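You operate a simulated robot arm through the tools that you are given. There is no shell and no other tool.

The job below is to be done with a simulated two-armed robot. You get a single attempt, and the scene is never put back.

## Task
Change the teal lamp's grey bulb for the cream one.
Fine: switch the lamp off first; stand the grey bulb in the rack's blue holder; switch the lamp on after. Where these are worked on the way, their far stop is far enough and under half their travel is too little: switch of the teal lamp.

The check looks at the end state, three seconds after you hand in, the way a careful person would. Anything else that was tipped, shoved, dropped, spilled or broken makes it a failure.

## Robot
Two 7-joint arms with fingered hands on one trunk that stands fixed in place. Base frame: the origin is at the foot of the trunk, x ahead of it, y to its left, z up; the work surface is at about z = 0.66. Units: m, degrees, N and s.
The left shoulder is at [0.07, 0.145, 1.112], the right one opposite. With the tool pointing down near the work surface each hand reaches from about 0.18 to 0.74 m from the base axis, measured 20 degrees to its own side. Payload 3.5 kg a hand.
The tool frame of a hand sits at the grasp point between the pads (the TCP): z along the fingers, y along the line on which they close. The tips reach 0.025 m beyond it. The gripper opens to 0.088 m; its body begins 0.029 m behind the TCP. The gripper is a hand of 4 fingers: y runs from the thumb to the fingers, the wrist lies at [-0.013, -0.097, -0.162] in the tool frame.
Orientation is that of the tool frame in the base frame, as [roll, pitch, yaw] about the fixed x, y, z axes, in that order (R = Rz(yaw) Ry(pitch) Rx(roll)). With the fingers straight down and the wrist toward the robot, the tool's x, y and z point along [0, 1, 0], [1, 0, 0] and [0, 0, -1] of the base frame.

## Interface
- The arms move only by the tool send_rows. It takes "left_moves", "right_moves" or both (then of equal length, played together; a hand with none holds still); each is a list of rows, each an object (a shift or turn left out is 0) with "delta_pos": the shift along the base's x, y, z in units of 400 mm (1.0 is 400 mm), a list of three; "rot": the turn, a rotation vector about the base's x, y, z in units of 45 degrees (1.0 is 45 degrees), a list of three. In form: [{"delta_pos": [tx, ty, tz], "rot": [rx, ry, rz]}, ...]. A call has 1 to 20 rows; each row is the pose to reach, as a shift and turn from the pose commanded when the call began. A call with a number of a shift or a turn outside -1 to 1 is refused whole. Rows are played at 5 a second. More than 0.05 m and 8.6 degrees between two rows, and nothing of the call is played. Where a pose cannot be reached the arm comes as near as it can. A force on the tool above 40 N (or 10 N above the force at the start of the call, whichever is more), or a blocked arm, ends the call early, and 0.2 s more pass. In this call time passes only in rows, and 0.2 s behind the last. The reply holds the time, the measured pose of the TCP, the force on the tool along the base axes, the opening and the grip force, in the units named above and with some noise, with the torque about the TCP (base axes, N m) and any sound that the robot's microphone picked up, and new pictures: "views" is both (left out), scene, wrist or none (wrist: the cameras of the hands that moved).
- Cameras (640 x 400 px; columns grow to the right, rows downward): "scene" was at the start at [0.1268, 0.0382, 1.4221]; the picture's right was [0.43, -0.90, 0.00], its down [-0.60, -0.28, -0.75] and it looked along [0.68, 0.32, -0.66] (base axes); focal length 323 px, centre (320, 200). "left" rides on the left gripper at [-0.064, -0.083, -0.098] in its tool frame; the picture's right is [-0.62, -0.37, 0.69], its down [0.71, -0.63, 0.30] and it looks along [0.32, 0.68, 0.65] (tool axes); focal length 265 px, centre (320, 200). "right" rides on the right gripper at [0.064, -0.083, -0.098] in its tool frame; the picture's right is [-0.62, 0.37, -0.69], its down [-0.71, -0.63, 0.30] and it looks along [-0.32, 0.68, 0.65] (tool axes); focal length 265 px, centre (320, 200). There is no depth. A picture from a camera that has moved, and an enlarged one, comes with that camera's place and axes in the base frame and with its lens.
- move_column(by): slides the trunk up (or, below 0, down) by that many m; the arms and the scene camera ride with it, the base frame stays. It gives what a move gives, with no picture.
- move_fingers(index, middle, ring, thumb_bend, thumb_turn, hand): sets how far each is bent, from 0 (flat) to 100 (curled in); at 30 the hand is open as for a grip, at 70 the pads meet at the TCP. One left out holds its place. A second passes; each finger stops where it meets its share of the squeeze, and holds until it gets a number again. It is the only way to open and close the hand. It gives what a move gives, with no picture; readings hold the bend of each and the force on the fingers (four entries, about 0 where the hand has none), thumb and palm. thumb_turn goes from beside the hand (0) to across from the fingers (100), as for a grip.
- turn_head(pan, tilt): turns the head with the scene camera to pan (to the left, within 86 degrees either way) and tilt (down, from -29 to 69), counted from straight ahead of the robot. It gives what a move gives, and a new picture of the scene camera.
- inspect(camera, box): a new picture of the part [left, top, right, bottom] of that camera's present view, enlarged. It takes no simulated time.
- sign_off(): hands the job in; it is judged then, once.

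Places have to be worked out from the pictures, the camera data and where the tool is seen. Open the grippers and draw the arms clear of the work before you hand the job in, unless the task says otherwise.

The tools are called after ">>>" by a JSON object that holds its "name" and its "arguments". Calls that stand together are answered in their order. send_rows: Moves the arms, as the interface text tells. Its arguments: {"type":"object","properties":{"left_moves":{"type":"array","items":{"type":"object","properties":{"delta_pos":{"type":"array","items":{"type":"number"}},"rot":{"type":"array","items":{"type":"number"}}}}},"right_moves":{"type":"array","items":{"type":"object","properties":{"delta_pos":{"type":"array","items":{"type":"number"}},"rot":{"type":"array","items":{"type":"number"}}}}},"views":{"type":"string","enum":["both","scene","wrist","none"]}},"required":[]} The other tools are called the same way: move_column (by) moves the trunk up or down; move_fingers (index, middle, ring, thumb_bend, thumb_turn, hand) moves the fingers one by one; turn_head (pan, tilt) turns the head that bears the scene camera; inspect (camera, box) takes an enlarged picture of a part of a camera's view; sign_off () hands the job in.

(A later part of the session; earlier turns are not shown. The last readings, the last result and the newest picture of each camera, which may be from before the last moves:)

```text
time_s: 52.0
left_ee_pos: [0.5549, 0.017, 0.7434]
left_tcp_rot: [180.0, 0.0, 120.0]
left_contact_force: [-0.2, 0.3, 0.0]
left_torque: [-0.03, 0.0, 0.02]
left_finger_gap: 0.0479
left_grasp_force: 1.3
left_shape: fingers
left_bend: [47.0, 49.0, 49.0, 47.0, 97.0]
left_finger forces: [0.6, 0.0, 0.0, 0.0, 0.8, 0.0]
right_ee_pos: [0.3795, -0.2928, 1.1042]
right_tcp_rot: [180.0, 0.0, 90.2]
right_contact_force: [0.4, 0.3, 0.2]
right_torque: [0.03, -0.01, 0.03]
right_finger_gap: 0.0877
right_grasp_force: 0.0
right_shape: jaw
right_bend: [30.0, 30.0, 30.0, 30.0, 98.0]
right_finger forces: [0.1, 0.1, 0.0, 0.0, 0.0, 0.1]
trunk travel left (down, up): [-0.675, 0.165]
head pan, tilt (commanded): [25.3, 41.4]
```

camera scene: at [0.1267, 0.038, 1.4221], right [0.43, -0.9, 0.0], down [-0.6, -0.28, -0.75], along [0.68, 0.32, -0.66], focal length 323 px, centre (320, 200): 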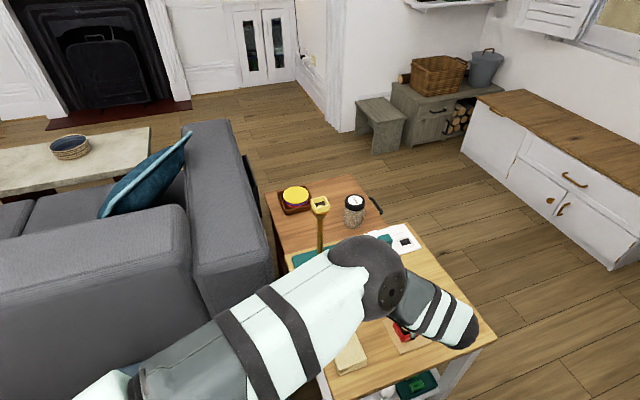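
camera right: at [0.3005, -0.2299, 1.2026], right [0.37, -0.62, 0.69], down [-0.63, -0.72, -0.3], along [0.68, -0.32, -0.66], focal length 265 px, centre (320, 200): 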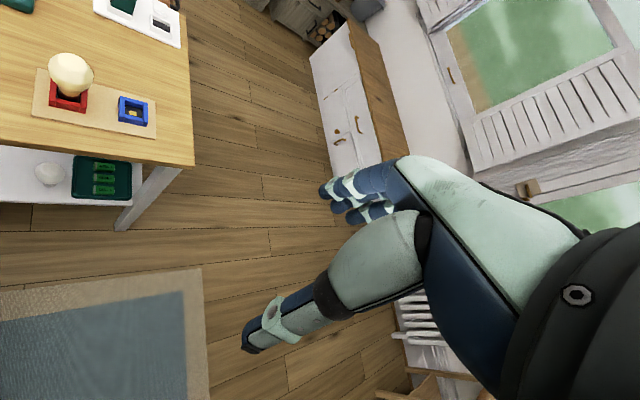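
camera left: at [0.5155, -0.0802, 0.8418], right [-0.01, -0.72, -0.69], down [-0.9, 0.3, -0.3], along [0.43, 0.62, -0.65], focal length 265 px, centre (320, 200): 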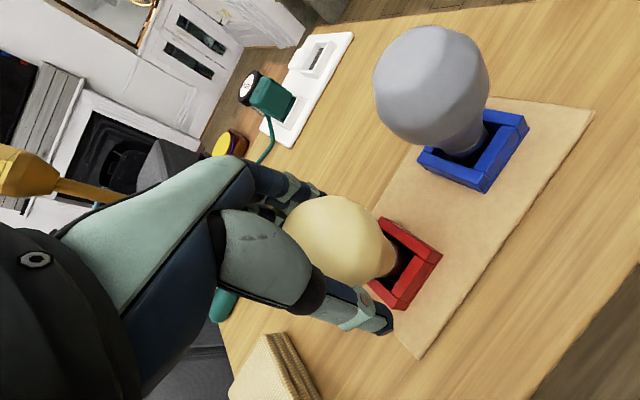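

Thumb and index touch together — well centred. I tighten as with the grey bulb.

>>> {"name": "move_fingers", "arguments": {"hand": "left", "index": 52, "middle": 55, "ring": 55, "thumb_bend": 52}}

>>> {"name": "move_fingers", "arguments": {"hand": "left", "index": 55, "middle": 59, "ring": 58, "thumb_bend": 56}}

>>> {"name": "inspect", "arguments": {"camera": "left", "box": [220, 150, 500, 370]}}

```text
time_s: 53.0
left_ee_pos: [0.5549, 0.0154, 0.7425]
left_tcp_rot: [180.0, 0.0, 120.0]
left_contact_force: [0.4, -1.2, 0.6]
left_torque: [0.01, -0.01, -0.01]
left_finger_gap: 0.0445
left_grasp_force: 3.0
left_shape: fingers
left_bend: [49.0, 54.0, 55.0, 49.0, 97.0]
left_finger forces: [2.7, 0.6, 0.0, 0.0, 3.0, 0.0]
right_ee_pos: [0.38, -0.2934, 1.1044]
right_tcp_rot: [-179.9, 0.0, 90.1]
right_contact_force: [0.7, 0.2, 0.4]
right_torque: [-0.01, 0.02, 0.01]
right_finger_gap: 0.0878
right_grasp_force: 0.1
right_shape: jaw
right_bend: [30.0, 30.0, 30.0, 30.0, 98.0]
right_finger forces: [0.0, 0.1, 0.1, 0.1, 0.1, 0.1]
trunk travel left (down, up): [-0.675, 0.165]
head pan, tilt (commanded): [25.3, 41.4]
```

```text
time_s: 54.0
left_ee_pos: [0.5557, 0.0176, 0.7429]
left_tcp_rot: [-180.0, -0.1, 120.0]
left_contact_force: [-0.3, 0.0, 0.2]
left_torque: [0.0, 0.0, 0.01]
left_finger_gap: 0.0427
left_grasp_force: 5.9
left_shape: fingers
left_bend: [50.0, 56.0, 57.0, 50.0, 97.0]
left_finger forces: [3.9, 1.9, 0.0, 0.0, 5.7, 0.0]
right_ee_pos: [0.3795, -0.2934, 1.1046]
right_tcp_rot: [-180.0, 0.0, 90.1]
right_contact_force: [0.3, 0.7, 0.7]
right_torque: [0.03, 0.04, 0.01]
right_finger_gap: 0.0878
right_grasp_force: 0.0
right_shape: jaw
right_bend: [30.0, 30.0, 30.0, 30.0, 98.0]
right_finger forces: [0.1, 0.0, 0.0, 0.0, 0.1, 0.0]
trunk travel left (down, up): [-0.675, 0.165]
head pan, tilt (commanded): [25.3, 41.4]
```

```text
1.82 times, centred on (360, 260) of left
camera zoom: at [0.5156, -0.0802, 0.8419], right [-0.01, -0.72, -0.69], down [-0.9, 0.3, -0.3], along [0.43, 0.62, -0.65], focal length 483 px, centre (247, 91)
```

zoom: 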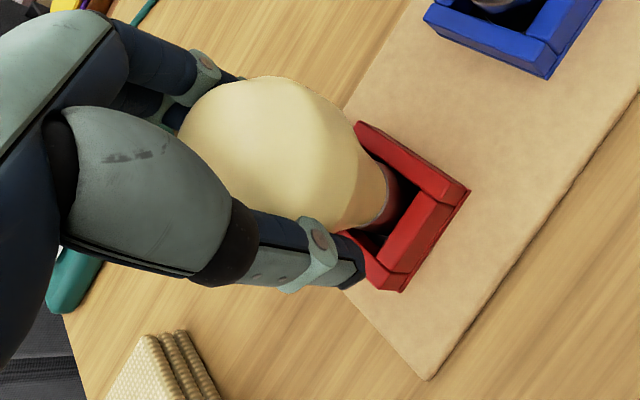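

Balanced grip with the same geometry as the grey bulb. I add a little from the middle finger and thumb, then lift slowly.

>>> {"name": "move_fingers", "arguments": {"hand": "left", "index": 56, "middle": 63, "ring": 60, "thumb_bend": 58}}

>>> {"name": "send_rows", "arguments": {"left_moves": [{"delta_pos": [0, 0, 0.01]}, {"delta_pos": [0, 0, 0.025]}, {"delta_pos": [0, 0, 0.045]}, {"delta_pos": [0, 0, 0.075]}, {"delta_pos": [0, 0, 0.12]}, {"delta_pos": [0, 0, 0.18]}, {"delta_pos": [0, 0, 0.245]}, {"delta_pos": [0, 0, 0.245]}]}}

>>> {"name": "inspect", "arguments": {"camera": "left", "box": [370, 220, 480, 320]}}

>>> {"name": "inspect", "arguments": {"camera": "scene", "box": [370, 230, 480, 370]}}

```text
time_s: 55.0
left_ee_pos: [0.5543, 0.0175, 0.7427]
left_tcp_rot: [180.0, 0.0, 120.1]
left_contact_force: [0.4, -0.3, 0.8]
left_torque: [0.05, -0.01, 0.02]
left_finger_gap: 0.0427
left_grasp_force: 7.8
left_shape: fingers
left_bend: [51.0, 58.0, 60.0, 49.0, 97.0]
left_finger forces: [4.0, 3.3, 0.0, 0.0, 6.9, 0.1]
right_ee_pos: [0.3806, -0.2926, 1.105]
right_tcp_rot: [179.9, 0.0, 90.2]
right_contact_force: [-1.1, 0.8, 0.9]
right_torque: [0.03, -0.01, -0.05]
right_finger_gap: 0.0875
right_grasp_force: 0.1
right_shape: jaw
right_bend: [30.0, 30.0, 30.0, 30.0, 98.0]
right_finger forces: [0.1, 0.0, 0.1, 0.0, 0.0, 0.0]
trunk travel left (down, up): [-0.675, 0.165]
head pan, tilt (commanded): [25.3, 41.4]
```

```text
time_s: 56.8
left_ee_pos: [0.5548, 0.0174, 0.8397]
left_tcp_rot: [179.9, 0.0, 120.0]
left_contact_force: [-0.1, 0.4, -1.1]
left_torque: [0.01, 0.04, -0.02]
left_finger_gap: 0.0425
left_grasp_force: 6.9
left_shape: fingers
left_bend: [51.0, 59.0, 60.0, 50.0, 97.0]
left_finger forces: [4.1, 2.8, 0.0, 0.1, 6.9, 0.1]
right_ee_pos: [0.3796, -0.2921, 1.105]
right_tcp_rot: [180.0, 0.0, 90.2]
right_contact_force: [0.0, -0.8, 0.9]
right_torque: [0.0, 0.02, 0.01]
right_finger_gap: 0.0877
right_grasp_force: 0.1
right_shape: jaw
right_bend: [30.0, 30.0, 30.0, 30.0, 98.0]
right_finger forces: [0.0, 0.1, 0.1, 0.0, 0.0, 0.0]
trunk travel left (down, up): [-0.675, 0.165]
head pan, tilt (commanded): [25.3, 41.4]
camera scene: at [0.1274, 0.0379, 1.4221], right [0.43, -0.9, 0.0], down [-0.6, -0.28, -0.75], along [0.68, 0.32, -0.66], focal length 323 px, centre (320, 200)
camera left: at [0.5167, -0.08, 0.9396], right [-0.01, -0.72, -0.69], down [-0.9, 0.3, -0.3], along [0.43, 0.62, -0.65], focal length 265 px, centre (320, 200)
```

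scene: 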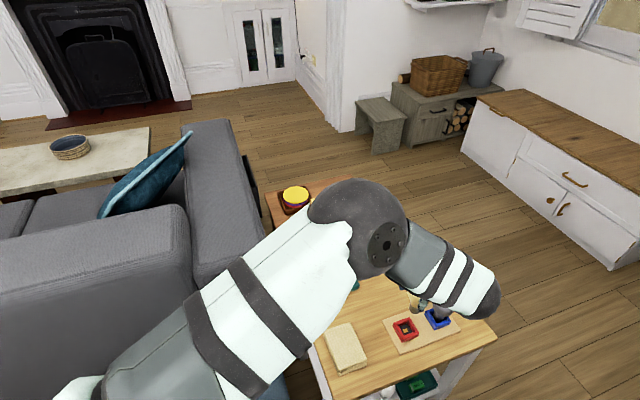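
left: 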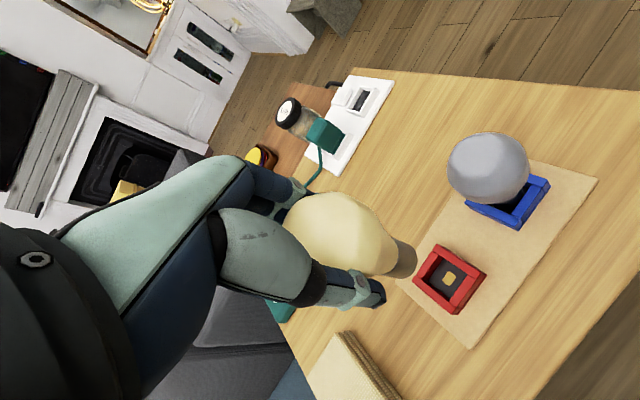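

```text
4.00 times, centred on (425, 270) of left
camera zoom: at [0.5167, -0.08, 0.9396], right [-0.01, -0.72, -0.69], down [-0.9, 0.3, -0.3], along [0.43, 0.62, -0.65], focal length 1062 px, centre (-100, -80)
```

zoom: 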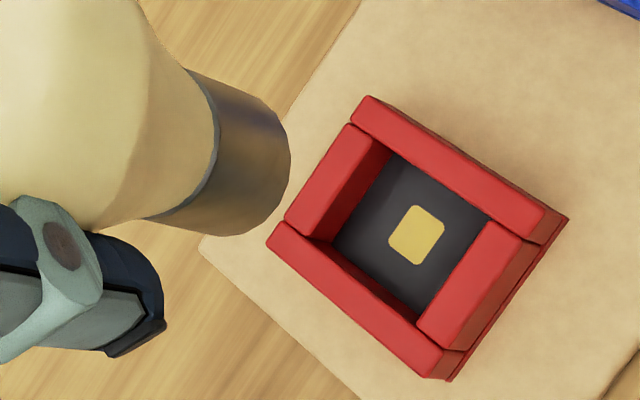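

```text
2.86 times, centred on (425, 300) of scene
camera zoom: at [0.1274, 0.0379, 1.4221], right [0.43, -0.9, 0.0], down [-0.6, -0.28, -0.75], along [0.68, 0.32, -0.66], focal length 924 px, centre (20, -86)
```

zoom: 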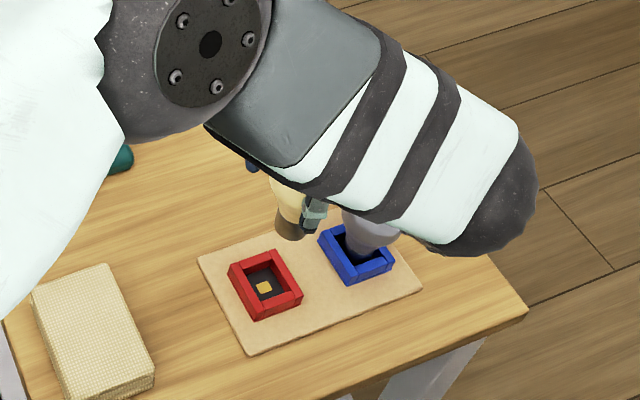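

The cream bulb is out of the red holder, held about (+3, -9) mm from the TCP. I raise it and carry it over to hover above the lamp's socket at TCP ≈ (0.649, 0.292, 1.062).

>>> {"name": "send_rows", "arguments": {"left_moves": [{"delta_pos": [0, 0, 0.08]}, {"delta_pos": [0, 0, 0.18]}, {"delta_pos": [0, 0, 0.28]}, {"delta_pos": [0, 0, 0.38]}, {"delta_pos": [0, 0.02, 0.47]}, {"delta_pos": [0.02, 0.08, 0.54]}, {"delta_pos": [0.055, 0.17, 0.555]}, {"delta_pos": [0.09, 0.27, 0.555]}, {"delta_pos": [0.125, 0.37, 0.555]}, {"delta_pos": [0.16, 0.47, 0.555]}, {"delta_pos": [0.19, 0.56, 0.555]}, {"delta_pos": [0.22, 0.64, 0.555]}, {"delta_pos": [0.236, 0.687, 0.555]}, {"delta_pos": [0.236, 0.687, 0.555]}]}}

>>> {"name": "inspect", "arguments": {"camera": "left", "box": [370, 220, 480, 320]}}

>>> {"name": "inspect", "arguments": {"camera": "scene", "box": [295, 130, 345, 220]}}

```text
time_s: 59.8
left_ee_pos: [0.6483, 0.2917, 1.061]
left_tcp_rot: [180.0, 0.0, 120.0]
left_contact_force: [0.8, -0.9, -0.8]
left_torque: [0.04, -0.02, 0.02]
left_finger_gap: 0.0422
left_grasp_force: 6.9
left_shape: fingers
left_bend: [51.0, 59.0, 60.0, 50.0, 97.0]
left_finger forces: [4.0, 2.8, 0.1, 0.0, 6.7, 0.0]
right_ee_pos: [0.3789, -0.2931, 1.1053]
right_tcp_rot: [180.0, 0.0, 90.1]
right_contact_force: [-0.1, 0.5, -0.2]
right_torque: [-0.02, 0.02, 0.01]
right_finger_gap: 0.0876
right_grasp_force: 0.0
right_shape: jaw
right_bend: [30.0, 30.0, 30.0, 30.0, 98.0]
right_finger forces: [0.0, 0.1, 0.0, 0.1, 0.0, 0.1]
trunk travel left (down, up): [-0.675, 0.165]
head pan, tilt (commanded): [25.3, 41.4]
camera scene: at [0.1267, 0.0377, 1.4221], right [0.43, -0.9, 0.0], down [-0.6, -0.28, -0.75], along [0.68, 0.32, -0.66], focal length 323 px, centre (320, 200)
camera left: at [0.6105, 0.1952, 1.1599], right [-0.01, -0.72, -0.69], down [-0.9, 0.3, -0.3], along [0.43, 0.62, -0.65], focal length 265 px, centre (320, 200)
```

scene: 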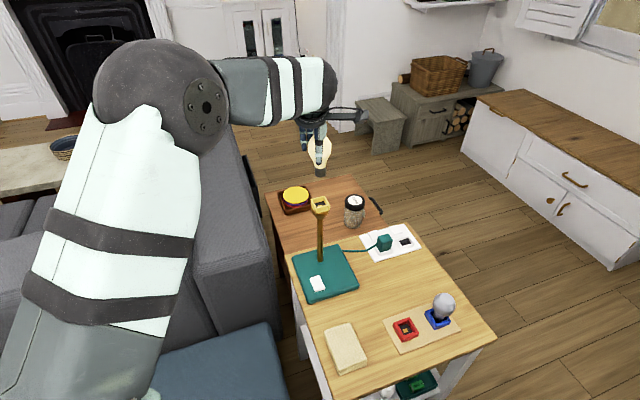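
left: 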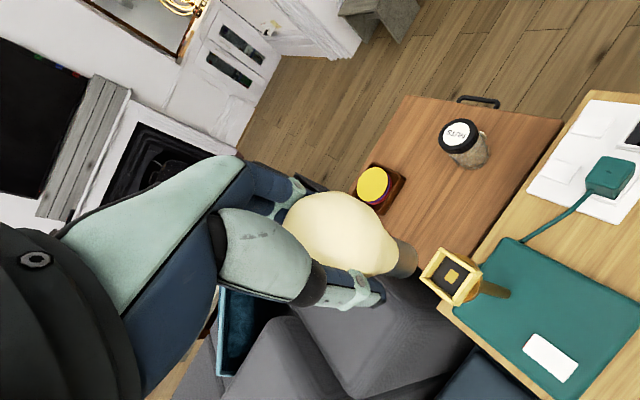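

```text
4.00 times, centred on (425, 270) of left
camera zoom: at [0.6105, 0.1952, 1.1599], right [-0.01, -0.72, -0.69], down [-0.9, 0.3, -0.3], along [0.43, 0.62, -0.65], focal length 1062 px, centre (-100, -80)
```

zoom: 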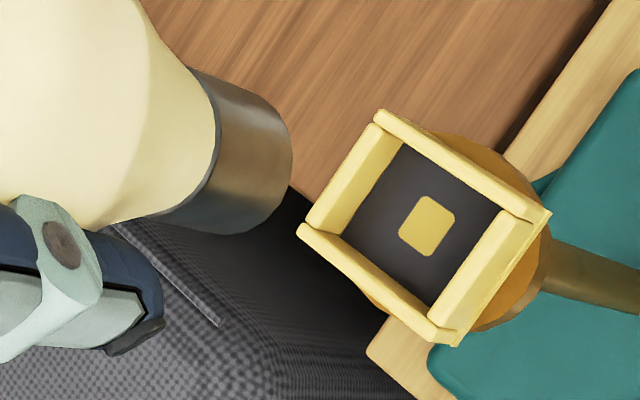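

```text
4.44 times, centred on (320, 175) of scene
camera zoom: at [0.1267, 0.0377, 1.4221], right [0.43, -0.9, 0.0], down [-0.6, -0.28, -0.75], along [0.68, 0.32, -0.66], focal length 1437 px, centre (320, 311)
```

zoom: 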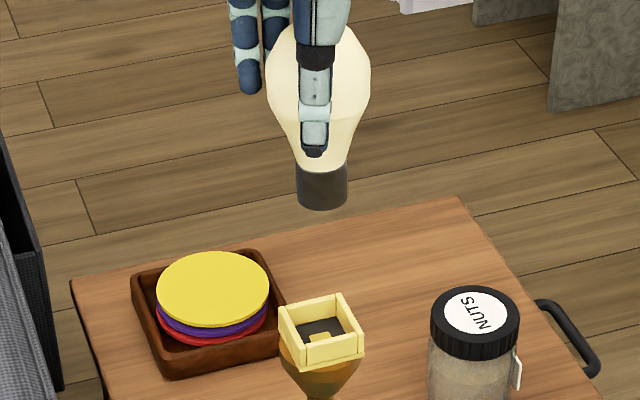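

The cap is within about 1 mm of the lamp socket's centre. I make a sub-millimetre correction and lower to just above the rim, then re-check.

>>> {"name": "send_rows", "arguments": {"left_moves": [{"delta_pos": [0.002, 0.002, -0.04]}, {"delta_pos": [0.002, 0.002, -0.09]}, {"delta_pos": [0.002, 0.002, -0.14]}, {"delta_pos": [0.002, 0.002, -0.175]}, {"delta_pos": [0.002, 0.002, -0.175]}], "views": "none"}}

>>> {"name": "inspect", "arguments": {"camera": "left", "box": [370, 220, 450, 300]}}

>>> {"name": "inspect", "arguments": {"camera": "scene", "box": [300, 180, 340, 220]}}

```text
time_s: 61.0
left_ee_pos: [0.6492, 0.292, 0.9913]
left_tcp_rot: [-179.9, 0.0, 120.1]
left_contact_force: [0.1, 0.3, -1.0]
left_torque: [-0.02, 0.01, -0.02]
left_finger_gap: 0.0423
left_grasp_force: 6.7
left_shape: fingers
left_bend: [51.0, 59.0, 60.0, 50.0, 97.0]
left_finger forces: [4.0, 2.8, 0.0, 0.0, 6.6, 0.1]
right_ee_pos: [0.3806, -0.2928, 1.1043]
right_tcp_rot: [-180.0, 0.0, 90.2]
right_contact_force: [-0.4, 0.1, -0.3]
right_torque: [-0.01, -0.02, 0.01]
right_finger_gap: 0.0878
right_grasp_force: 0.0
right_shape: jaw
right_bend: [30.0, 30.0, 30.0, 30.0, 98.0]
right_finger forces: [0.1, 0.1, 0.0, 0.0, 0.0, 0.0]
trunk travel left (down, up): [-0.675, 0.165]
head pan, tilt (commanded): [25.3, 41.4]
```

```text
5.00 times, centred on (410, 260) of left
camera zoom: at [0.6108, 0.1957, 1.0905], right [-0.01, -0.72, -0.69], down [-0.9, 0.3, -0.3], along [0.43, 0.62, -0.65], focal length 1327 px, centre (-130, -100)
```

zoom: 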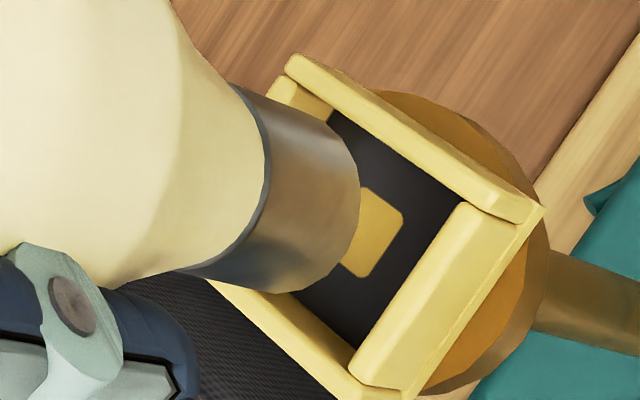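

```text
10.00 times, centred on (320, 200) of scene
camera zoom: at [0.1267, 0.038, 1.4221], right [0.43, -0.9, 0.0], down [-0.6, -0.28, -0.75], along [0.68, 0.32, -0.66], focal length 3234 px, centre (320, 200)
```

zoom: 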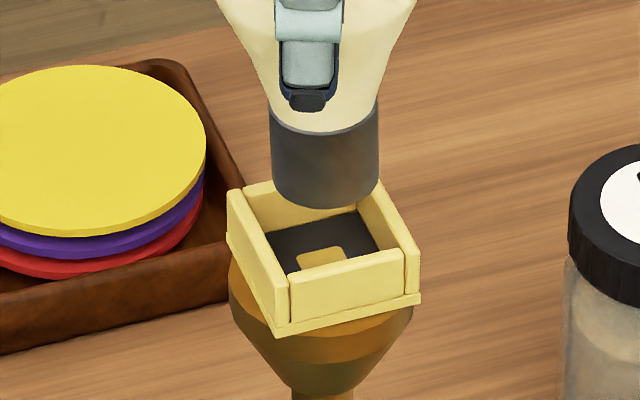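

Both cameras put the cap within ~1 mm of centre over the socket. I continue lowering slowly into the socket, checking forces.

>>> {"name": "send_rows", "arguments": {"left_moves": [{"delta_pos": [-0.001, 0.00125, -0.01]}, {"delta_pos": [-0.001, 0.00125, -0.02]}, {"delta_pos": [-0.001, 0.00125, -0.0275]}, {"delta_pos": [-0.001, 0.00125, -0.0325]}, {"delta_pos": [-0.001, 0.00125, -0.0375]}, {"delta_pos": [-0.001, 0.00125, -0.0375]}], "views": "none"}}

>>> {"name": "inspect", "arguments": {"camera": "left", "box": [370, 220, 450, 300]}}

>>> {"name": "inspect", "arguments": {"camera": "scene", "box": [300, 180, 340, 220]}}

```text
time_s: 62.4
left_ee_pos: [0.6502, 0.2933, 0.9772]
left_tcp_rot: [-179.9, 0.0, 120.0]
left_contact_force: [-0.8, -0.5, -0.5]
left_torque: [0.03, -0.01, -0.02]
left_finger_gap: 0.0423
left_grasp_force: 6.7
left_shape: fingers
left_bend: [51.0, 59.0, 60.0, 50.0, 97.0]
left_finger forces: [4.0, 2.8, 0.0, 0.1, 6.6, 0.0]
right_ee_pos: [0.3808, -0.2927, 1.1036]
right_tcp_rot: [180.0, 0.0, 90.0]
right_contact_force: [0.3, -0.5, -0.4]
right_torque: [0.01, 0.03, 0.01]
right_finger_gap: 0.0874
right_grasp_force: 0.0
right_shape: jaw
right_bend: [30.0, 30.0, 30.0, 30.0, 98.0]
right_finger forces: [0.0, 0.1, 0.1, 0.0, 0.0, 0.0]
trunk travel left (down, up): [-0.675, 0.165]
head pan, tilt (commanded): [25.3, 41.4]
```

```text
5.00 times, centred on (410, 260) of left
camera zoom: at [0.6105, 0.1959, 1.0758], right [-0.01, -0.72, -0.69], down [-0.9, 0.3, -0.3], along [0.43, 0.62, -0.65], focal length 1327 px, centre (-130, -100)
```

zoom: 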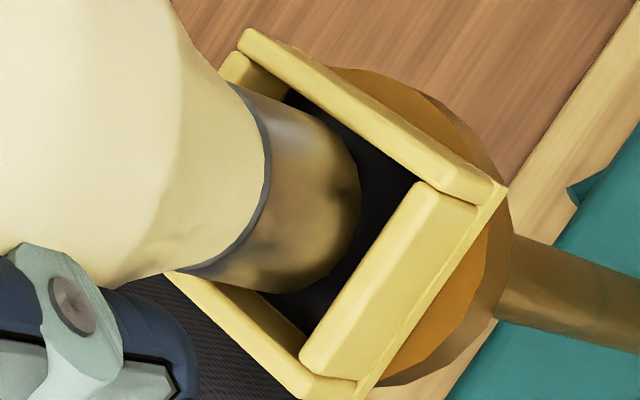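

```text
10.00 times, centred on (320, 200) of scene
camera zoom: at [0.127, 0.0381, 1.4221], right [0.43, -0.9, 0.0], down [-0.6, -0.28, -0.75], along [0.68, 0.32, -0.66], focal length 3234 px, centre (320, 200)
```

zoom: 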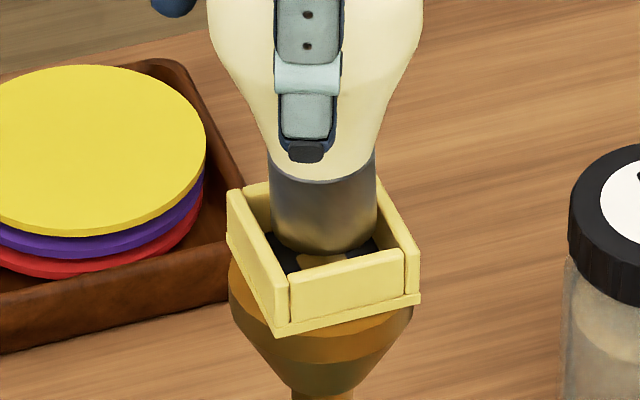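

The cap is entering the socket cleanly with no side force. I continue down toward the seat (~0.965).

>>> {"name": "send_rows", "arguments": {"left_moves": [{"delta_pos": [0, 0, -0.005]}, {"delta_pos": [0, 0, -0.01]}, {"delta_pos": [0, 0, -0.015]}, {"delta_pos": [0, 0, -0.02]}, {"delta_pos": [0, 0, -0.025]}, {"delta_pos": [0, 0, -0.025]}], "views": "none"}}

>>> {"name": "inspect", "arguments": {"camera": "left", "box": [370, 220, 450, 300]}}

>>> {"name": "inspect", "arguments": {"camera": "scene", "box": [300, 180, 340, 220]}}

```text
time_s: 63.8
left_ee_pos: [0.6493, 0.2942, 0.9678]
left_tcp_rot: [-179.9, -0.1, 120.1]
left_contact_force: [0.6, -0.1, -0.3]
left_torque: [0.01, 0.0, -0.01]
left_finger_gap: 0.0421
left_grasp_force: 6.9
left_shape: fingers
left_bend: [51.0, 59.0, 60.0, 50.0, 97.0]
left_finger forces: [4.0, 2.9, 0.1, 0.0, 6.5, 0.0]
right_ee_pos: [0.3795, -0.2932, 1.1056]
right_tcp_rot: [180.0, 0.0, 90.1]
right_contact_force: [-1.2, 0.0, 0.3]
right_torque: [-0.03, 0.01, 0.04]
right_finger_gap: 0.0878
right_grasp_force: 0.1
right_shape: jaw
right_bend: [30.0, 30.0, 30.0, 30.0, 98.0]
right_finger forces: [0.0, 0.0, 0.0, 0.1, 0.0, 0.0]
trunk travel left (down, up): [-0.675, 0.165]
head pan, tilt (commanded): [25.3, 41.4]
```

```text
5.00 times, centred on (410, 260) of left
camera zoom: at [0.6105, 0.1964, 1.0663], right [-0.01, -0.72, -0.69], down [-0.9, 0.3, -0.3], along [0.43, 0.62, -0.65], focal length 1327 px, centre (-130, -100)
```

zoom: 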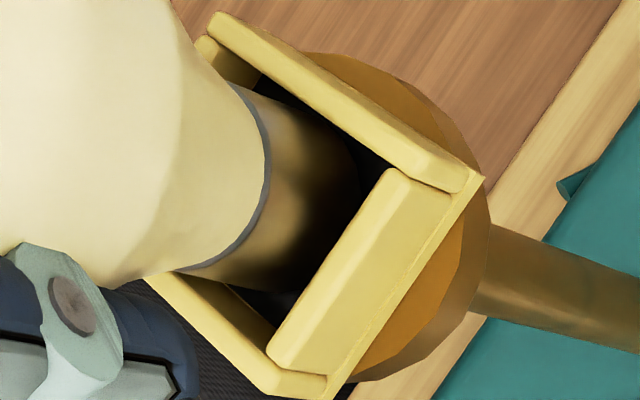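

```text
10.00 times, centred on (320, 200) of scene
camera zoom: at [0.1269, 0.0381, 1.4221], right [0.43, -0.9, 0.0], down [-0.6, -0.28, -0.75], along [0.68, 0.32, -0.66], focal length 3234 px, centre (320, 200)
```

zoom: 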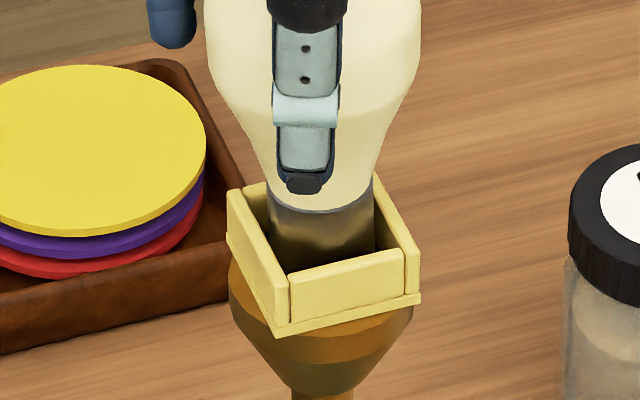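

Nearly seated, no contact forces yet. A few more 1 mm steps until the floor is felt.

>>> {"name": "send_rows", "arguments": {"left_moves": [{"delta_pos": [0, 0, -0.0025]}, {"delta_pos": [0, 0, -0.005]}, {"delta_pos": [0, 0, -0.0075]}, {"delta_pos": [0, 0, -0.0075]}], "views": "none"}}

```text
time_s: 64.8
left_ee_pos: [0.6488, 0.2934, 0.9636]
left_tcp_rot: [-180.0, 0.0, 120.1]
left_contact_force: [-0.2, -1.1, 0.9]
left_torque: [0.03, -0.02, 0.01]
left_finger_gap: 0.0421
left_grasp_force: 6.4
left_shape: fingers
left_bend: [51.0, 59.0, 60.0, 50.0, 97.0]
left_finger forces: [3.9, 2.8, 0.1, 0.0, 6.6, 0.0]
right_ee_pos: [0.3797, -0.2931, 1.1049]
right_tcp_rot: [-179.9, 0.0, 90.0]
right_contact_force: [0.4, -0.4, -0.2]
right_torque: [0.02, -0.02, 0.01]
right_finger_gap: 0.0876
right_grasp_force: 0.0
right_shape: jaw
right_bend: [30.0, 30.0, 30.0, 30.0, 98.0]
right_finger forces: [0.1, 0.0, 0.1, 0.0, 0.0, 0.1]
trunk travel left (down, up): [-0.675, 0.165]
head pan, tilt (commanded): [25.3, 41.4]
```

Possibly just touching at 0.9636. One more small pair of steps to confirm seating.

>>> {"name": "send_rows", "arguments": {"left_moves": [{"delta_pos": [0, 0, -0.0025]}, {"delta_pos": [0, 0, -0.005]}, {"delta_pos": [0, 0, -0.005]}], "views": "none"}}

>>> {"name": "inspect", "arguments": {"camera": "scene", "box": [300, 180, 340, 220]}}

```text
time_s: 65.6
left_ee_pos: [0.6492, 0.2942, 0.9642]
left_tcp_rot: [179.8, 0.1, 120.1]
left_contact_force: [0.6, 1.0, 5.9]
left_torque: [0.0, -0.07, 0.0]
left_finger_gap: 0.042
left_grasp_force: 7.0
left_shape: fingers
left_bend: [51.0, 59.0, 60.0, 50.0, 97.0]
left_finger forces: [4.5, 2.9, 0.1, 0.1, 6.6, 0.0]
right_ee_pos: [0.3789, -0.2922, 1.1054]
right_tcp_rot: [-180.0, 0.1, 90.1]
right_contact_force: [-0.3, -0.6, 0.2]
right_torque: [-0.03, 0.0, 0.0]
right_finger_gap: 0.0876
right_grasp_force: 0.1
right_shape: jaw
right_bend: [30.0, 30.0, 30.0, 30.0, 98.0]
right_finger forces: [0.0, 0.1, 0.1, 0.1, 0.0, 0.1]
trunk travel left (down, up): [-0.675, 0.165]
head pan, tilt (commanded): [25.3, 41.4]
```

```text
10.00 times, centred on (320, 200) of scene
camera zoom: at [0.1259, 0.0378, 1.4223], right [0.43, -0.9, 0.0], down [-0.6, -0.28, -0.75], along [0.68, 0.32, -0.66], focal length 3234 px, centre (320, 200)
```

zoom: 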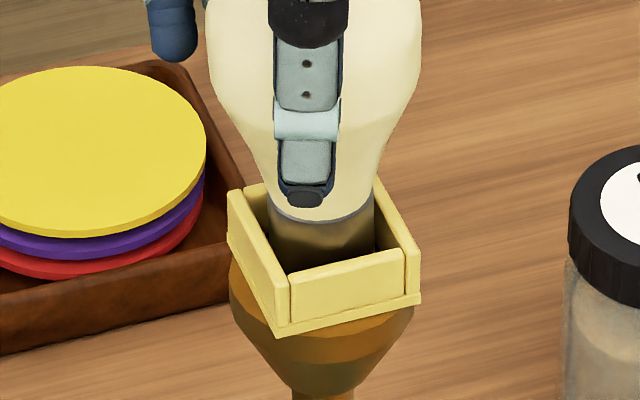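

The bulb is seated (5.9 N up). I relieve the push and open the fingers gradually.

>>> {"name": "send_rows", "arguments": {"left_moves": [{"delta_pos": [0, 0, 0.004]}, {"delta_pos": [0, 0, 0.004]}], "views": "none"}}

>>> {"name": "move_fingers", "arguments": {"hand": "left", "index": 50, "middle": 55, "ring": 52, "thumb_bend": 50}}

>>> {"name": "move_fingers", "arguments": {"hand": "left", "index": 46, "middle": 48, "ring": 46, "thumb_bend": 46}}

>>> {"name": "move_fingers", "arguments": {"hand": "left", "index": 37, "middle": 37, "ring": 37, "thumb_bend": 37}}

>>> {"name": "inspect", "arguments": {"camera": "scene", "box": [290, 140, 370, 230]}}

>>> {"name": "inspect", "arguments": {"camera": "left", "box": [220, 150, 500, 370]}}

```text
time_s: 66.2
left_ee_pos: [0.6492, 0.2932, 0.9646]
left_tcp_rot: [-179.9, 0.0, 120.0]
left_contact_force: [0.5, 0.5, 2.5]
left_torque: [0.01, -0.02, -0.02]
left_finger_gap: 0.0421
left_grasp_force: 7.0
left_shape: fingers
left_bend: [51.0, 59.0, 60.0, 51.0, 97.0]
left_finger forces: [4.5, 3.0, 0.1, 0.0, 6.8, 0.0]
right_ee_pos: [0.3793, -0.2927, 1.1052]
right_tcp_rot: [-179.9, 0.0, 90.1]
right_contact_force: [0.3, -0.9, -0.1]
right_torque: [0.0, -0.04, -0.03]
right_finger_gap: 0.0879
right_grasp_force: 0.1
right_shape: jaw
right_bend: [30.0, 30.0, 30.0, 30.0, 98.0]
right_finger forces: [0.0, 0.0, 0.1, 0.0, 0.0, 0.0]
trunk travel left (down, up): [-0.675, 0.165]
head pan, tilt (commanded): [25.3, 41.4]
```

```text
time_s: 67.2
left_ee_pos: [0.6496, 0.2929, 0.9631]
left_tcp_rot: [-180.0, -0.1, 120.1]
left_contact_force: [-1.4, -0.1, -0.1]
left_torque: [-0.01, 0.03, 0.01]
left_finger_gap: 0.045
left_grasp_force: 1.6
left_shape: fingers
left_bend: [49.0, 55.0, 52.0, 48.0, 97.0]
left_finger forces: [0.9, 0.2, 0.0, 0.0, 2.1, 0.1]
right_ee_pos: [0.38, -0.2933, 1.1039]
right_tcp_rot: [180.0, 0.0, 90.0]
right_contact_force: [0.5, -0.6, 0.4]
right_torque: [0.0, 0.0, 0.01]
right_finger_gap: 0.0878
right_grasp_force: 0.0
right_shape: jaw
right_bend: [30.0, 30.0, 30.0, 30.0, 98.0]
right_finger forces: [0.0, 0.0, 0.0, 0.1, 0.0, 0.1]
trunk travel left (down, up): [-0.675, 0.165]
head pan, tilt (commanded): [25.3, 41.4]
```

```text
time_s: 68.2
left_ee_pos: [0.6501, 0.2943, 0.963]
left_tcp_rot: [179.9, 0.0, 120.1]
left_contact_force: [-0.5, -1.1, -0.5]
left_torque: [-0.02, 0.0, 0.03]
left_finger_gap: 0.0504
left_grasp_force: 0.2
left_shape: fingers
left_bend: [46.0, 48.0, 46.0, 46.0, 97.0]
left_finger forces: [0.0, 0.1, 0.1, 0.0, 0.3, 0.0]
right_ee_pos: [0.3792, -0.2921, 1.1034]
right_tcp_rot: [180.0, 0.0, 90.2]
right_contact_force: [0.9, -0.9, 0.5]
right_torque: [0.02, 0.01, 0.0]
right_finger_gap: 0.0874
right_grasp_force: 0.1
right_shape: jaw
right_bend: [30.0, 30.0, 30.0, 30.0, 98.0]
right_finger forces: [0.1, 0.0, 0.0, 0.1, 0.0, 0.0]
trunk travel left (down, up): [-0.675, 0.165]
head pan, tilt (commanded): [25.3, 41.4]
```

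```text
time_s: 69.2
left_ee_pos: [0.6495, 0.2939, 0.9631]
left_tcp_rot: [180.0, 0.0, 120.1]
left_contact_force: [-0.2, 0.1, -0.4]
left_torque: [-0.03, -0.03, 0.01]
left_finger_gap: 0.0696
left_grasp_force: 0.0
left_shape: fingers
left_bend: [37.0, 37.0, 37.0, 37.0, 97.0]
left_finger forces: [0.0, 0.1, 0.0, 0.0, 0.0, 0.0]
right_ee_pos: [0.3796, -0.2926, 1.1039]
right_tcp_rot: [-179.9, 0.0, 90.1]
right_contact_force: [-0.4, -0.1, -0.2]
right_torque: [0.01, 0.05, -0.02]
right_finger_gap: 0.0878
right_grasp_force: 0.0
right_shape: jaw
right_bend: [30.0, 30.0, 30.0, 30.0, 98.0]
right_finger forces: [0.0, 0.0, 0.1, 0.0, 0.0, 0.0]
trunk travel left (down, up): [-0.675, 0.165]
head pan, tilt (commanded): [25.3, 41.4]
```

```text
4.44 times, centred on (330, 185) of scene
camera zoom: at [0.1268, 0.0381, 1.4221], right [0.43, -0.9, 0.0], down [-0.6, -0.28, -0.75], along [0.68, 0.32, -0.66], focal length 1437 px, centre (276, 267)
```

zoom: 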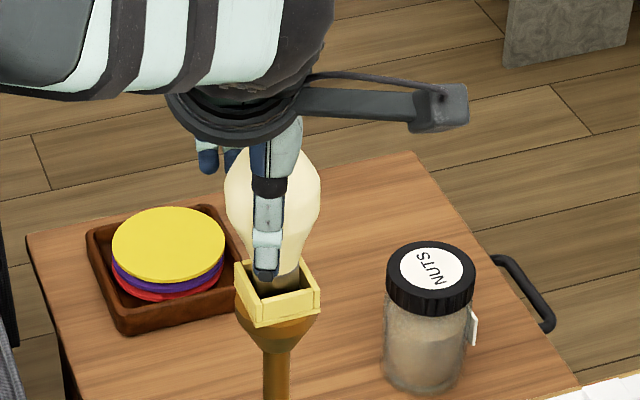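

```text
1.82 times, centred on (360, 260) of left
camera zoom: at [0.6105, 0.196, 1.0632], right [-0.01, -0.72, -0.69], down [-0.9, 0.3, -0.3], along [0.43, 0.62, -0.65], focal length 483 px, centre (247, 91)
```

zoom: 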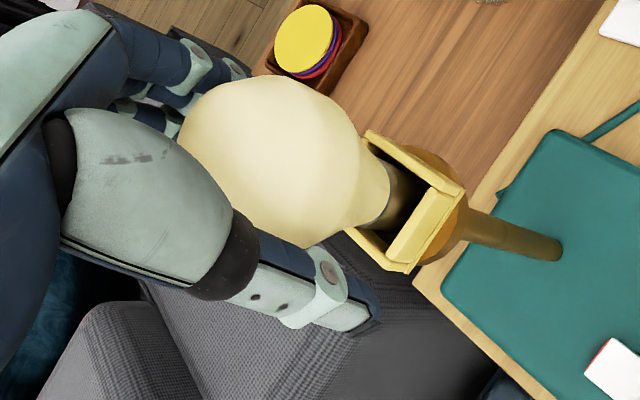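

The bulb stands free in the socket. I raise the hand straight up clear of it, then take a look.

>>> {"name": "send_rows", "arguments": {"left_moves": [{"delta_pos": [0, 0, 0.02]}, {"delta_pos": [0, 0, 0.06]}, {"delta_pos": [0, 0, 0.13]}, {"delta_pos": [0, 0, 0.2]}, {"delta_pos": [0, 0, 0.25]}, {"delta_pos": [0, 0, 0.25]}]}}

>>> {"name": "inspect", "arguments": {"camera": "scene", "box": [290, 140, 370, 230]}}

>>> {"name": "inspect", "arguments": {"camera": "left", "box": [320, 200, 560, 390]}}

```text
time_s: 70.6
left_ee_pos: [0.6493, 0.2933, 1.0662]
left_tcp_rot: [-180.0, 0.0, 120.1]
left_contact_force: [-0.4, -0.9, 0.1]
left_torque: [-0.02, 0.03, 0.0]
left_finger_gap: 0.0692
left_grasp_force: 0.1
left_shape: fingers
left_bend: [37.0, 37.0, 37.0, 37.0, 97.0]
left_finger forces: [0.0, 0.0, 0.0, 0.0, 0.0, 0.0]
right_ee_pos: [0.38, -0.2931, 1.1046]
right_tcp_rot: [179.9, 0.0, 90.1]
right_contact_force: [0.0, 0.7, 0.9]
right_torque: [-0.02, 0.02, -0.02]
right_finger_gap: 0.0874
right_grasp_force: 0.1
right_shape: jaw
right_bend: [30.0, 30.0, 30.0, 30.0, 98.0]
right_finger forces: [0.0, 0.0, 0.0, 0.1, 0.0, 0.1]
trunk travel left (down, up): [-0.675, 0.165]
head pan, tilt (commanded): [25.3, 41.4]
camera scene: at [0.1271, 0.0382, 1.4221], right [0.43, -0.9, 0.0], down [-0.6, -0.28, -0.75], along [0.68, 0.32, -0.66], focal length 323 px, centre (320, 200)
camera left: at [0.61, 0.1954, 1.1642], right [-0.01, -0.72, -0.69], down [-0.9, 0.3, -0.3], along [0.43, 0.62, -0.65], focal length 265 px, centre (320, 200)
```

scene: 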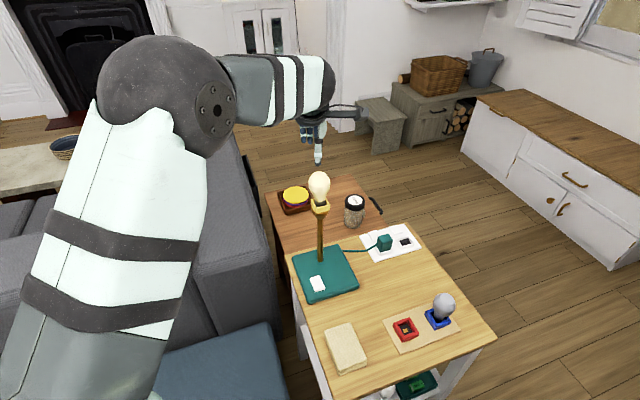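
left: 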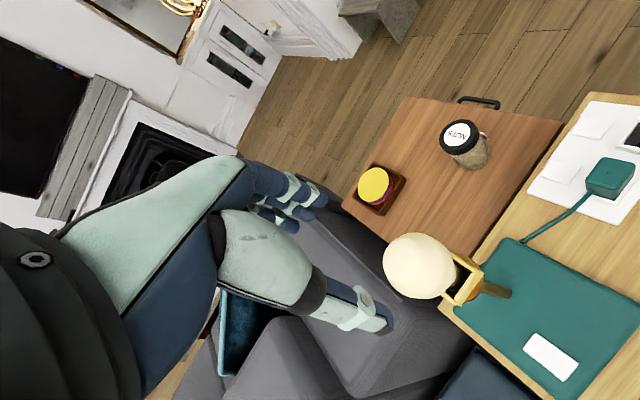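

```text
4.44 times, centred on (330, 185) of scene
camera zoom: at [0.1271, 0.0382, 1.4221], right [0.43, -0.9, 0.0], down [-0.6, -0.28, -0.75], along [0.68, 0.32, -0.66], focal length 1437 px, centre (276, 267)
```

zoom: 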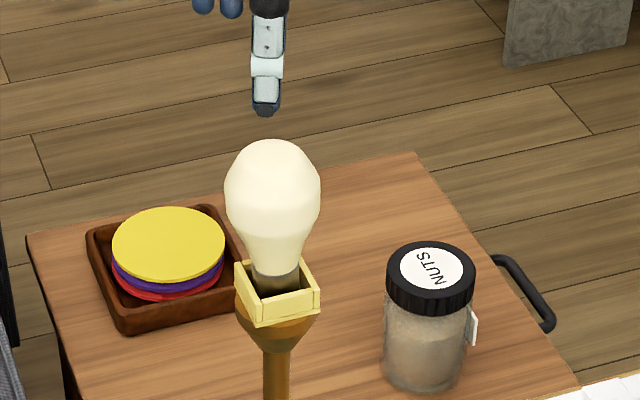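

```text
2.11 times, centred on (440, 295) of left
camera zoom: at [0.61, 0.1954, 1.1642], right [-0.01, -0.72, -0.69], down [-0.9, 0.3, -0.3], along [0.43, 0.62, -0.65], focal length 559 px, centre (67, 0)
```

zoom: 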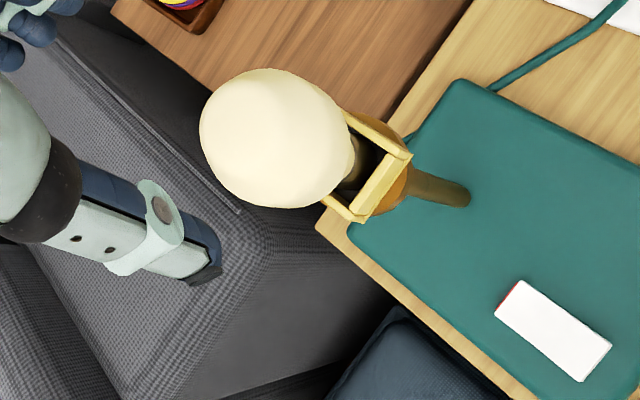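

The cream bulb stands upright in the lamp. Now I retrace the path back from above the lamp to the waypoint in front of the switch, tilting the hand again.

>>> {"name": "send_rows", "arguments": {"left_moves": [{"delta_pos": [-0.093, -0.052, 0]}, {"delta_pos": [-0.186, -0.104, 0]}, {"delta_pos": [-0.279, -0.156, 0]}, {"delta_pos": [-0.3725, -0.2075, 0]}, {"delta_pos": [-0.38, -0.2075, -0.1], "rot": [0.0444, -0.077, 0]}, {"delta_pos": [-0.3875, -0.208, -0.2], "rot": [0.0889, -0.154, 0]}, {"delta_pos": [-0.395, -0.209, -0.3], "rot": [0.1333, -0.231, 0]}, {"delta_pos": [-0.4025, -0.21, -0.4], "rot": [0.1778, -0.308, 0]}, {"delta_pos": [-0.41, -0.21, -0.495], "rot": [0.2222, -0.3849, 0]}, {"delta_pos": [-0.41, -0.21, -0.495], "rot": [0.2222, -0.3849, 0]}], "views": "wrist"}}

>>> {"name": "move_fingers", "arguments": {"hand": "left", "index": 70, "middle": 70, "ring": 70, "thumb_bend": 70}}

>>> {"name": "inspect", "arguments": {"camera": "left", "box": [380, 180, 540, 340]}}

```text
time_s: 72.8
left_ee_pos: [0.4835, 0.2121, 0.8654]
left_tcp_rot: [160.3, 0.7, 120.8]
left_contact_force: [0.5, 0.2, 0.1]
left_torque: [0.02, 0.03, 0.02]
left_finger_gap: 0.0699
left_grasp_force: 0.1
left_shape: fingers
left_bend: [37.0, 37.0, 37.0, 37.0, 97.0]
left_finger forces: [0.0, 0.1, 0.0, 0.0, 0.0, 0.1]
right_ee_pos: [0.379, -0.2927, 1.105]
right_tcp_rot: [180.0, 0.0, 90.1]
right_contact_force: [0.0, -0.8, -0.3]
right_torque: [0.0, 0.01, 0.02]
right_finger_gap: 0.0876
right_grasp_force: 0.1
right_shape: jaw
right_bend: [30.0, 30.0, 30.0, 30.0, 98.0]
right_finger forces: [0.1, 0.0, 0.0, 0.0, 0.0, 0.0]
trunk travel left (down, up): [-0.675, 0.165]
head pan, tilt (commanded): [25.3, 41.4]
camera left: at [0.4225, 0.0998, 0.9319], right [0.23, -0.6, -0.77], down [-0.78, 0.36, -0.51], along [0.58, 0.72, -0.39], focal length 265 px, centre (320, 200)
```

left: 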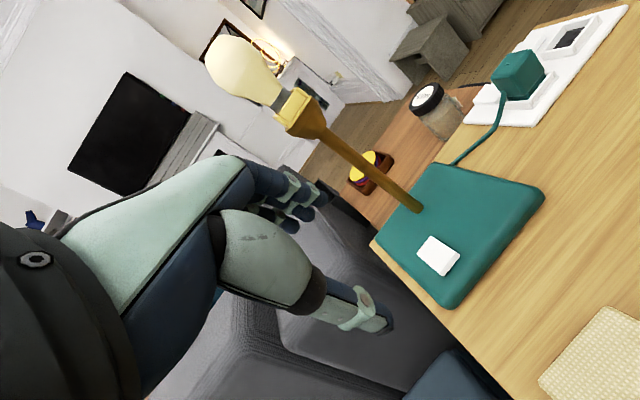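

```text
time_s: 73.8
left_ee_pos: [0.4847, 0.2133, 0.8643]
left_tcp_rot: [160.3, 0.4, 120.9]
left_contact_force: [0.4, -0.6, 0.6]
left_torque: [0.02, 0.03, 0.03]
left_finger_gap: 0.0002
left_grasp_force: 0.1
left_shape: fingers
left_bend: [70.0, 70.0, 70.0, 70.0, 97.0]
left_finger forces: [0.0, 0.0, 0.1, 0.0, 0.1, 0.0]
right_ee_pos: [0.38, -0.293, 1.1049]
right_tcp_rot: [-179.9, 0.1, 90.1]
right_contact_force: [1.2, 0.1, 0.3]
right_torque: [-0.01, -0.03, 0.02]
right_finger_gap: 0.0877
right_grasp_force: 0.1
right_shape: jaw
right_bend: [30.0, 30.0, 30.0, 30.0, 98.0]
right_finger forces: [0.1, 0.0, 0.0, 0.0, 0.0, 0.0]
trunk travel left (down, up): [-0.675, 0.165]
head pan, tilt (commanded): [25.3, 41.4]
```

```text
2.50 times, centred on (460, 260) of left
camera zoom: at [0.4227, 0.1006, 0.9305], right [0.22, -0.6, -0.77], down [-0.79, 0.36, -0.5], along [0.57, 0.72, -0.39], focal length 664 px, centre (-30, 50)
```

zoom: 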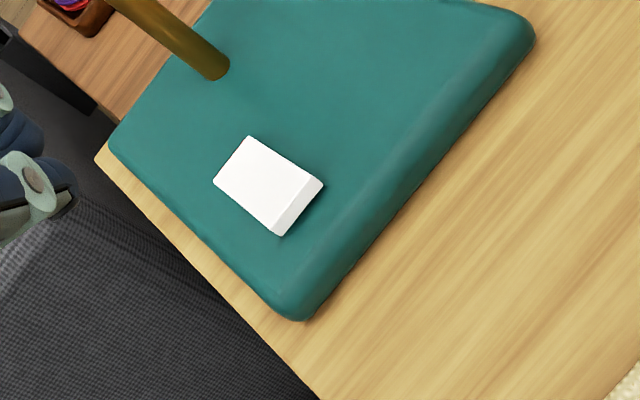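

The switch's near end is up, as left. I bring the closed fist above the near end (target contact ≈ (0.562, 0.244)) for a check.

>>> {"name": "send_rows", "arguments": {"left_moves": [{"delta_pos": [0.047, 0.0185, -0.0525]}, {"delta_pos": [0.095, 0.037, -0.105]}, {"delta_pos": [0.142, 0.0555, -0.1575]}, {"delta_pos": [0.1895, 0.074, -0.21]}, {"delta_pos": [0.1895, 0.074, -0.21]}], "views": "wrist"}}

>>> {"name": "inspect", "arguments": {"camera": "left", "box": [320, 200, 520, 390]}}

```text
time_s: 75.0
left_ee_pos: [0.5613, 0.2388, 0.7821]
left_tcp_rot: [160.0, 0.0, 120.0]
left_contact_force: [-0.8, -0.8, 0.0]
left_torque: [0.02, -0.01, -0.01]
left_finger_gap: 0.0
left_grasp_force: 0.1
left_shape: fingers
left_bend: [70.0, 70.0, 70.0, 70.0, 97.0]
left_finger forces: [0.1, 0.0, 0.0, 0.0, 0.0, 0.0]
right_ee_pos: [0.3791, -0.2937, 1.1042]
right_tcp_rot: [-180.0, 0.0, 90.2]
right_contact_force: [-0.8, 0.0, -0.3]
right_torque: [0.01, -0.01, 0.03]
right_finger_gap: 0.0877
right_grasp_force: 0.0
right_shape: jaw
right_bend: [30.0, 30.0, 30.0, 30.0, 98.0]
right_finger forces: [0.0, 0.0, 0.0, 0.1, 0.0, 0.0]
trunk travel left (down, up): [-0.675, 0.165]
head pan, tilt (commanded): [25.3, 41.4]
camera left: at [0.4978, 0.1269, 0.8472], right [0.22, -0.59, -0.78], down [-0.78, 0.37, -0.5], along [0.59, 0.71, -0.38], focal length 265 px, centre (320, 200)
```

left: 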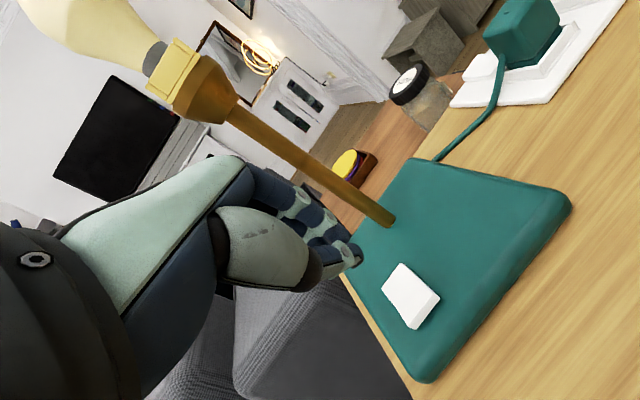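

```text
2.11 times, centred on (420, 295) of left
camera zoom: at [0.4978, 0.1269, 0.8472], right [0.22, -0.59, -0.78], down [-0.78, 0.37, -0.5], along [0.59, 0.71, -0.38], focal length 559 px, centre (110, 0)
```

zoom: 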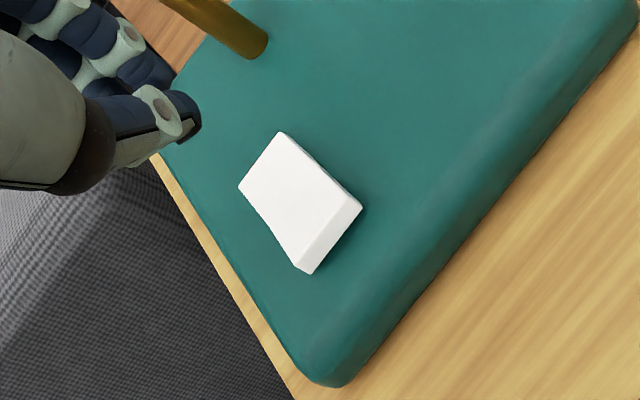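

The rocker centre measures (0.576, 0.257) and the raised near end (0.5585, 0.239). I shift 4 mm in y so the thumb tip lands on the near half, and descend to just above contact.

>>> {"name": "send_rows", "arguments": {"left_moves": [{"delta_pos": [0.00125, 0.011, -0.03]}, {"delta_pos": [0.00125, 0.011, -0.08]}, {"delta_pos": [0.00125, 0.011, -0.12]}, {"delta_pos": [0.00125, 0.011, -0.1425]}, {"delta_pos": [0.00125, 0.011, -0.1425]}], "views": "none"}}

>>> {"name": "inspect", "arguments": {"camera": "left", "box": [300, 180, 500, 390]}}

```text
time_s: 76.2
left_ee_pos: [0.563, 0.2411, 0.7256]
left_tcp_rot: [159.9, 0.0, 120.0]
left_contact_force: [-0.2, 0.1, 0.5]
left_torque: [0.01, 0.03, 0.01]
left_finger_gap: 0.0
left_grasp_force: 0.1
left_shape: fingers
left_bend: [70.0, 70.0, 70.0, 70.0, 97.0]
left_finger forces: [0.1, 0.0, 0.0, 0.0, 0.0, 0.0]
right_ee_pos: [0.3797, -0.2917, 1.1042]
right_tcp_rot: [180.0, 0.0, 90.1]
right_contact_force: [0.0, 0.3, -0.3]
right_torque: [-0.01, 0.01, -0.01]
right_finger_gap: 0.0877
right_grasp_force: 0.0
right_shape: jaw
right_bend: [30.0, 30.0, 30.0, 30.0, 98.0]
right_finger forces: [0.1, 0.0, 0.1, 0.1, 0.0, 0.0]
trunk travel left (down, up): [-0.675, 0.165]
head pan, tilt (commanded): [25.3, 41.4]
```

```text
1.90 times, centred on (400, 285) of left
camera zoom: at [0.4975, 0.1297, 0.7899], right [0.22, -0.59, -0.78], down [-0.78, 0.37, -0.5], along [0.59, 0.71, -0.38], focal length 506 px, centre (168, 38)
```

zoom: 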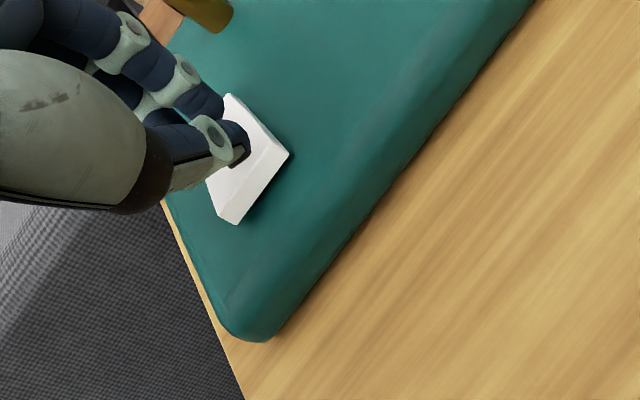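

The thumb tip is over the near half, a bit close to the edge, so I shift 2 mm toward the centre and press down in small steps.

>>> {"name": "send_rows", "arguments": {"left_moves": [{"delta_pos": [0.004, 0.006, 0]}, {"delta_pos": [0.004, 0.006, -0.01]}, {"delta_pos": [0.004, 0.006, -0.015]}, {"delta_pos": [0.004, 0.006, -0.02]}, {"delta_pos": [0.004, 0.006, -0.025]}], "views": "none"}}

>>> {"name": "inspect", "arguments": {"camera": "left", "box": [300, 180, 500, 390]}}

```text
time_s: 77.4
left_ee_pos: [0.5621, 0.2459, 0.7159]
left_tcp_rot: [160.0, 0.1, 120.0]
left_contact_force: [-3.2, -1.8, 6.7]
left_torque: [-0.11, 0.02, -0.04]
left_finger_gap: 0.0003
left_grasp_force: 3.9
left_shape: fingers
left_bend: [70.0, 70.0, 70.0, 71.0, 98.0]
left_finger forces: [0.1, 0.0, 0.1, 0.1, 7.9, 0.0]
right_ee_pos: [0.3776, -0.2931, 1.1065]
right_tcp_rot: [-180.0, 0.0, 90.2]
right_contact_force: [-0.4, 0.8, 1.4]
right_torque: [-0.01, 0.03, 0.0]
right_finger_gap: 0.0875
right_grasp_force: 0.0
right_shape: jaw
right_bend: [30.0, 30.0, 30.0, 30.0, 98.0]
right_finger forces: [0.1, 0.1, 0.0, 0.0, 0.1, 0.1]
trunk travel left (down, up): [-0.675, 0.165]
head pan, tilt (commanded): [25.3, 41.4]
```

```text
1.90 times, centred on (400, 285) of left
camera zoom: at [0.4992, 0.1337, 0.7806], right [0.22, -0.59, -0.78], down [-0.78, 0.37, -0.5], along [0.59, 0.71, -0.38], focal length 506 px, centre (168, 38)
```

zoom: 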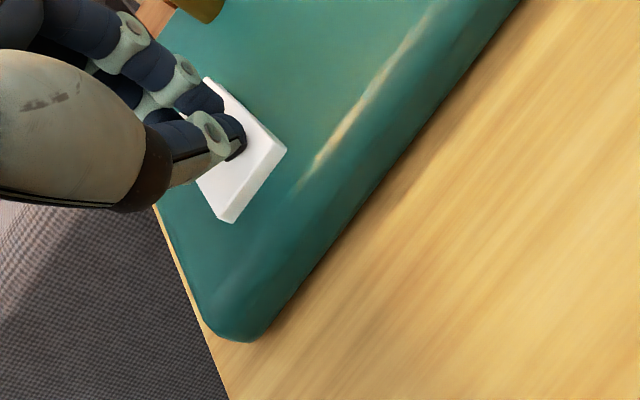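

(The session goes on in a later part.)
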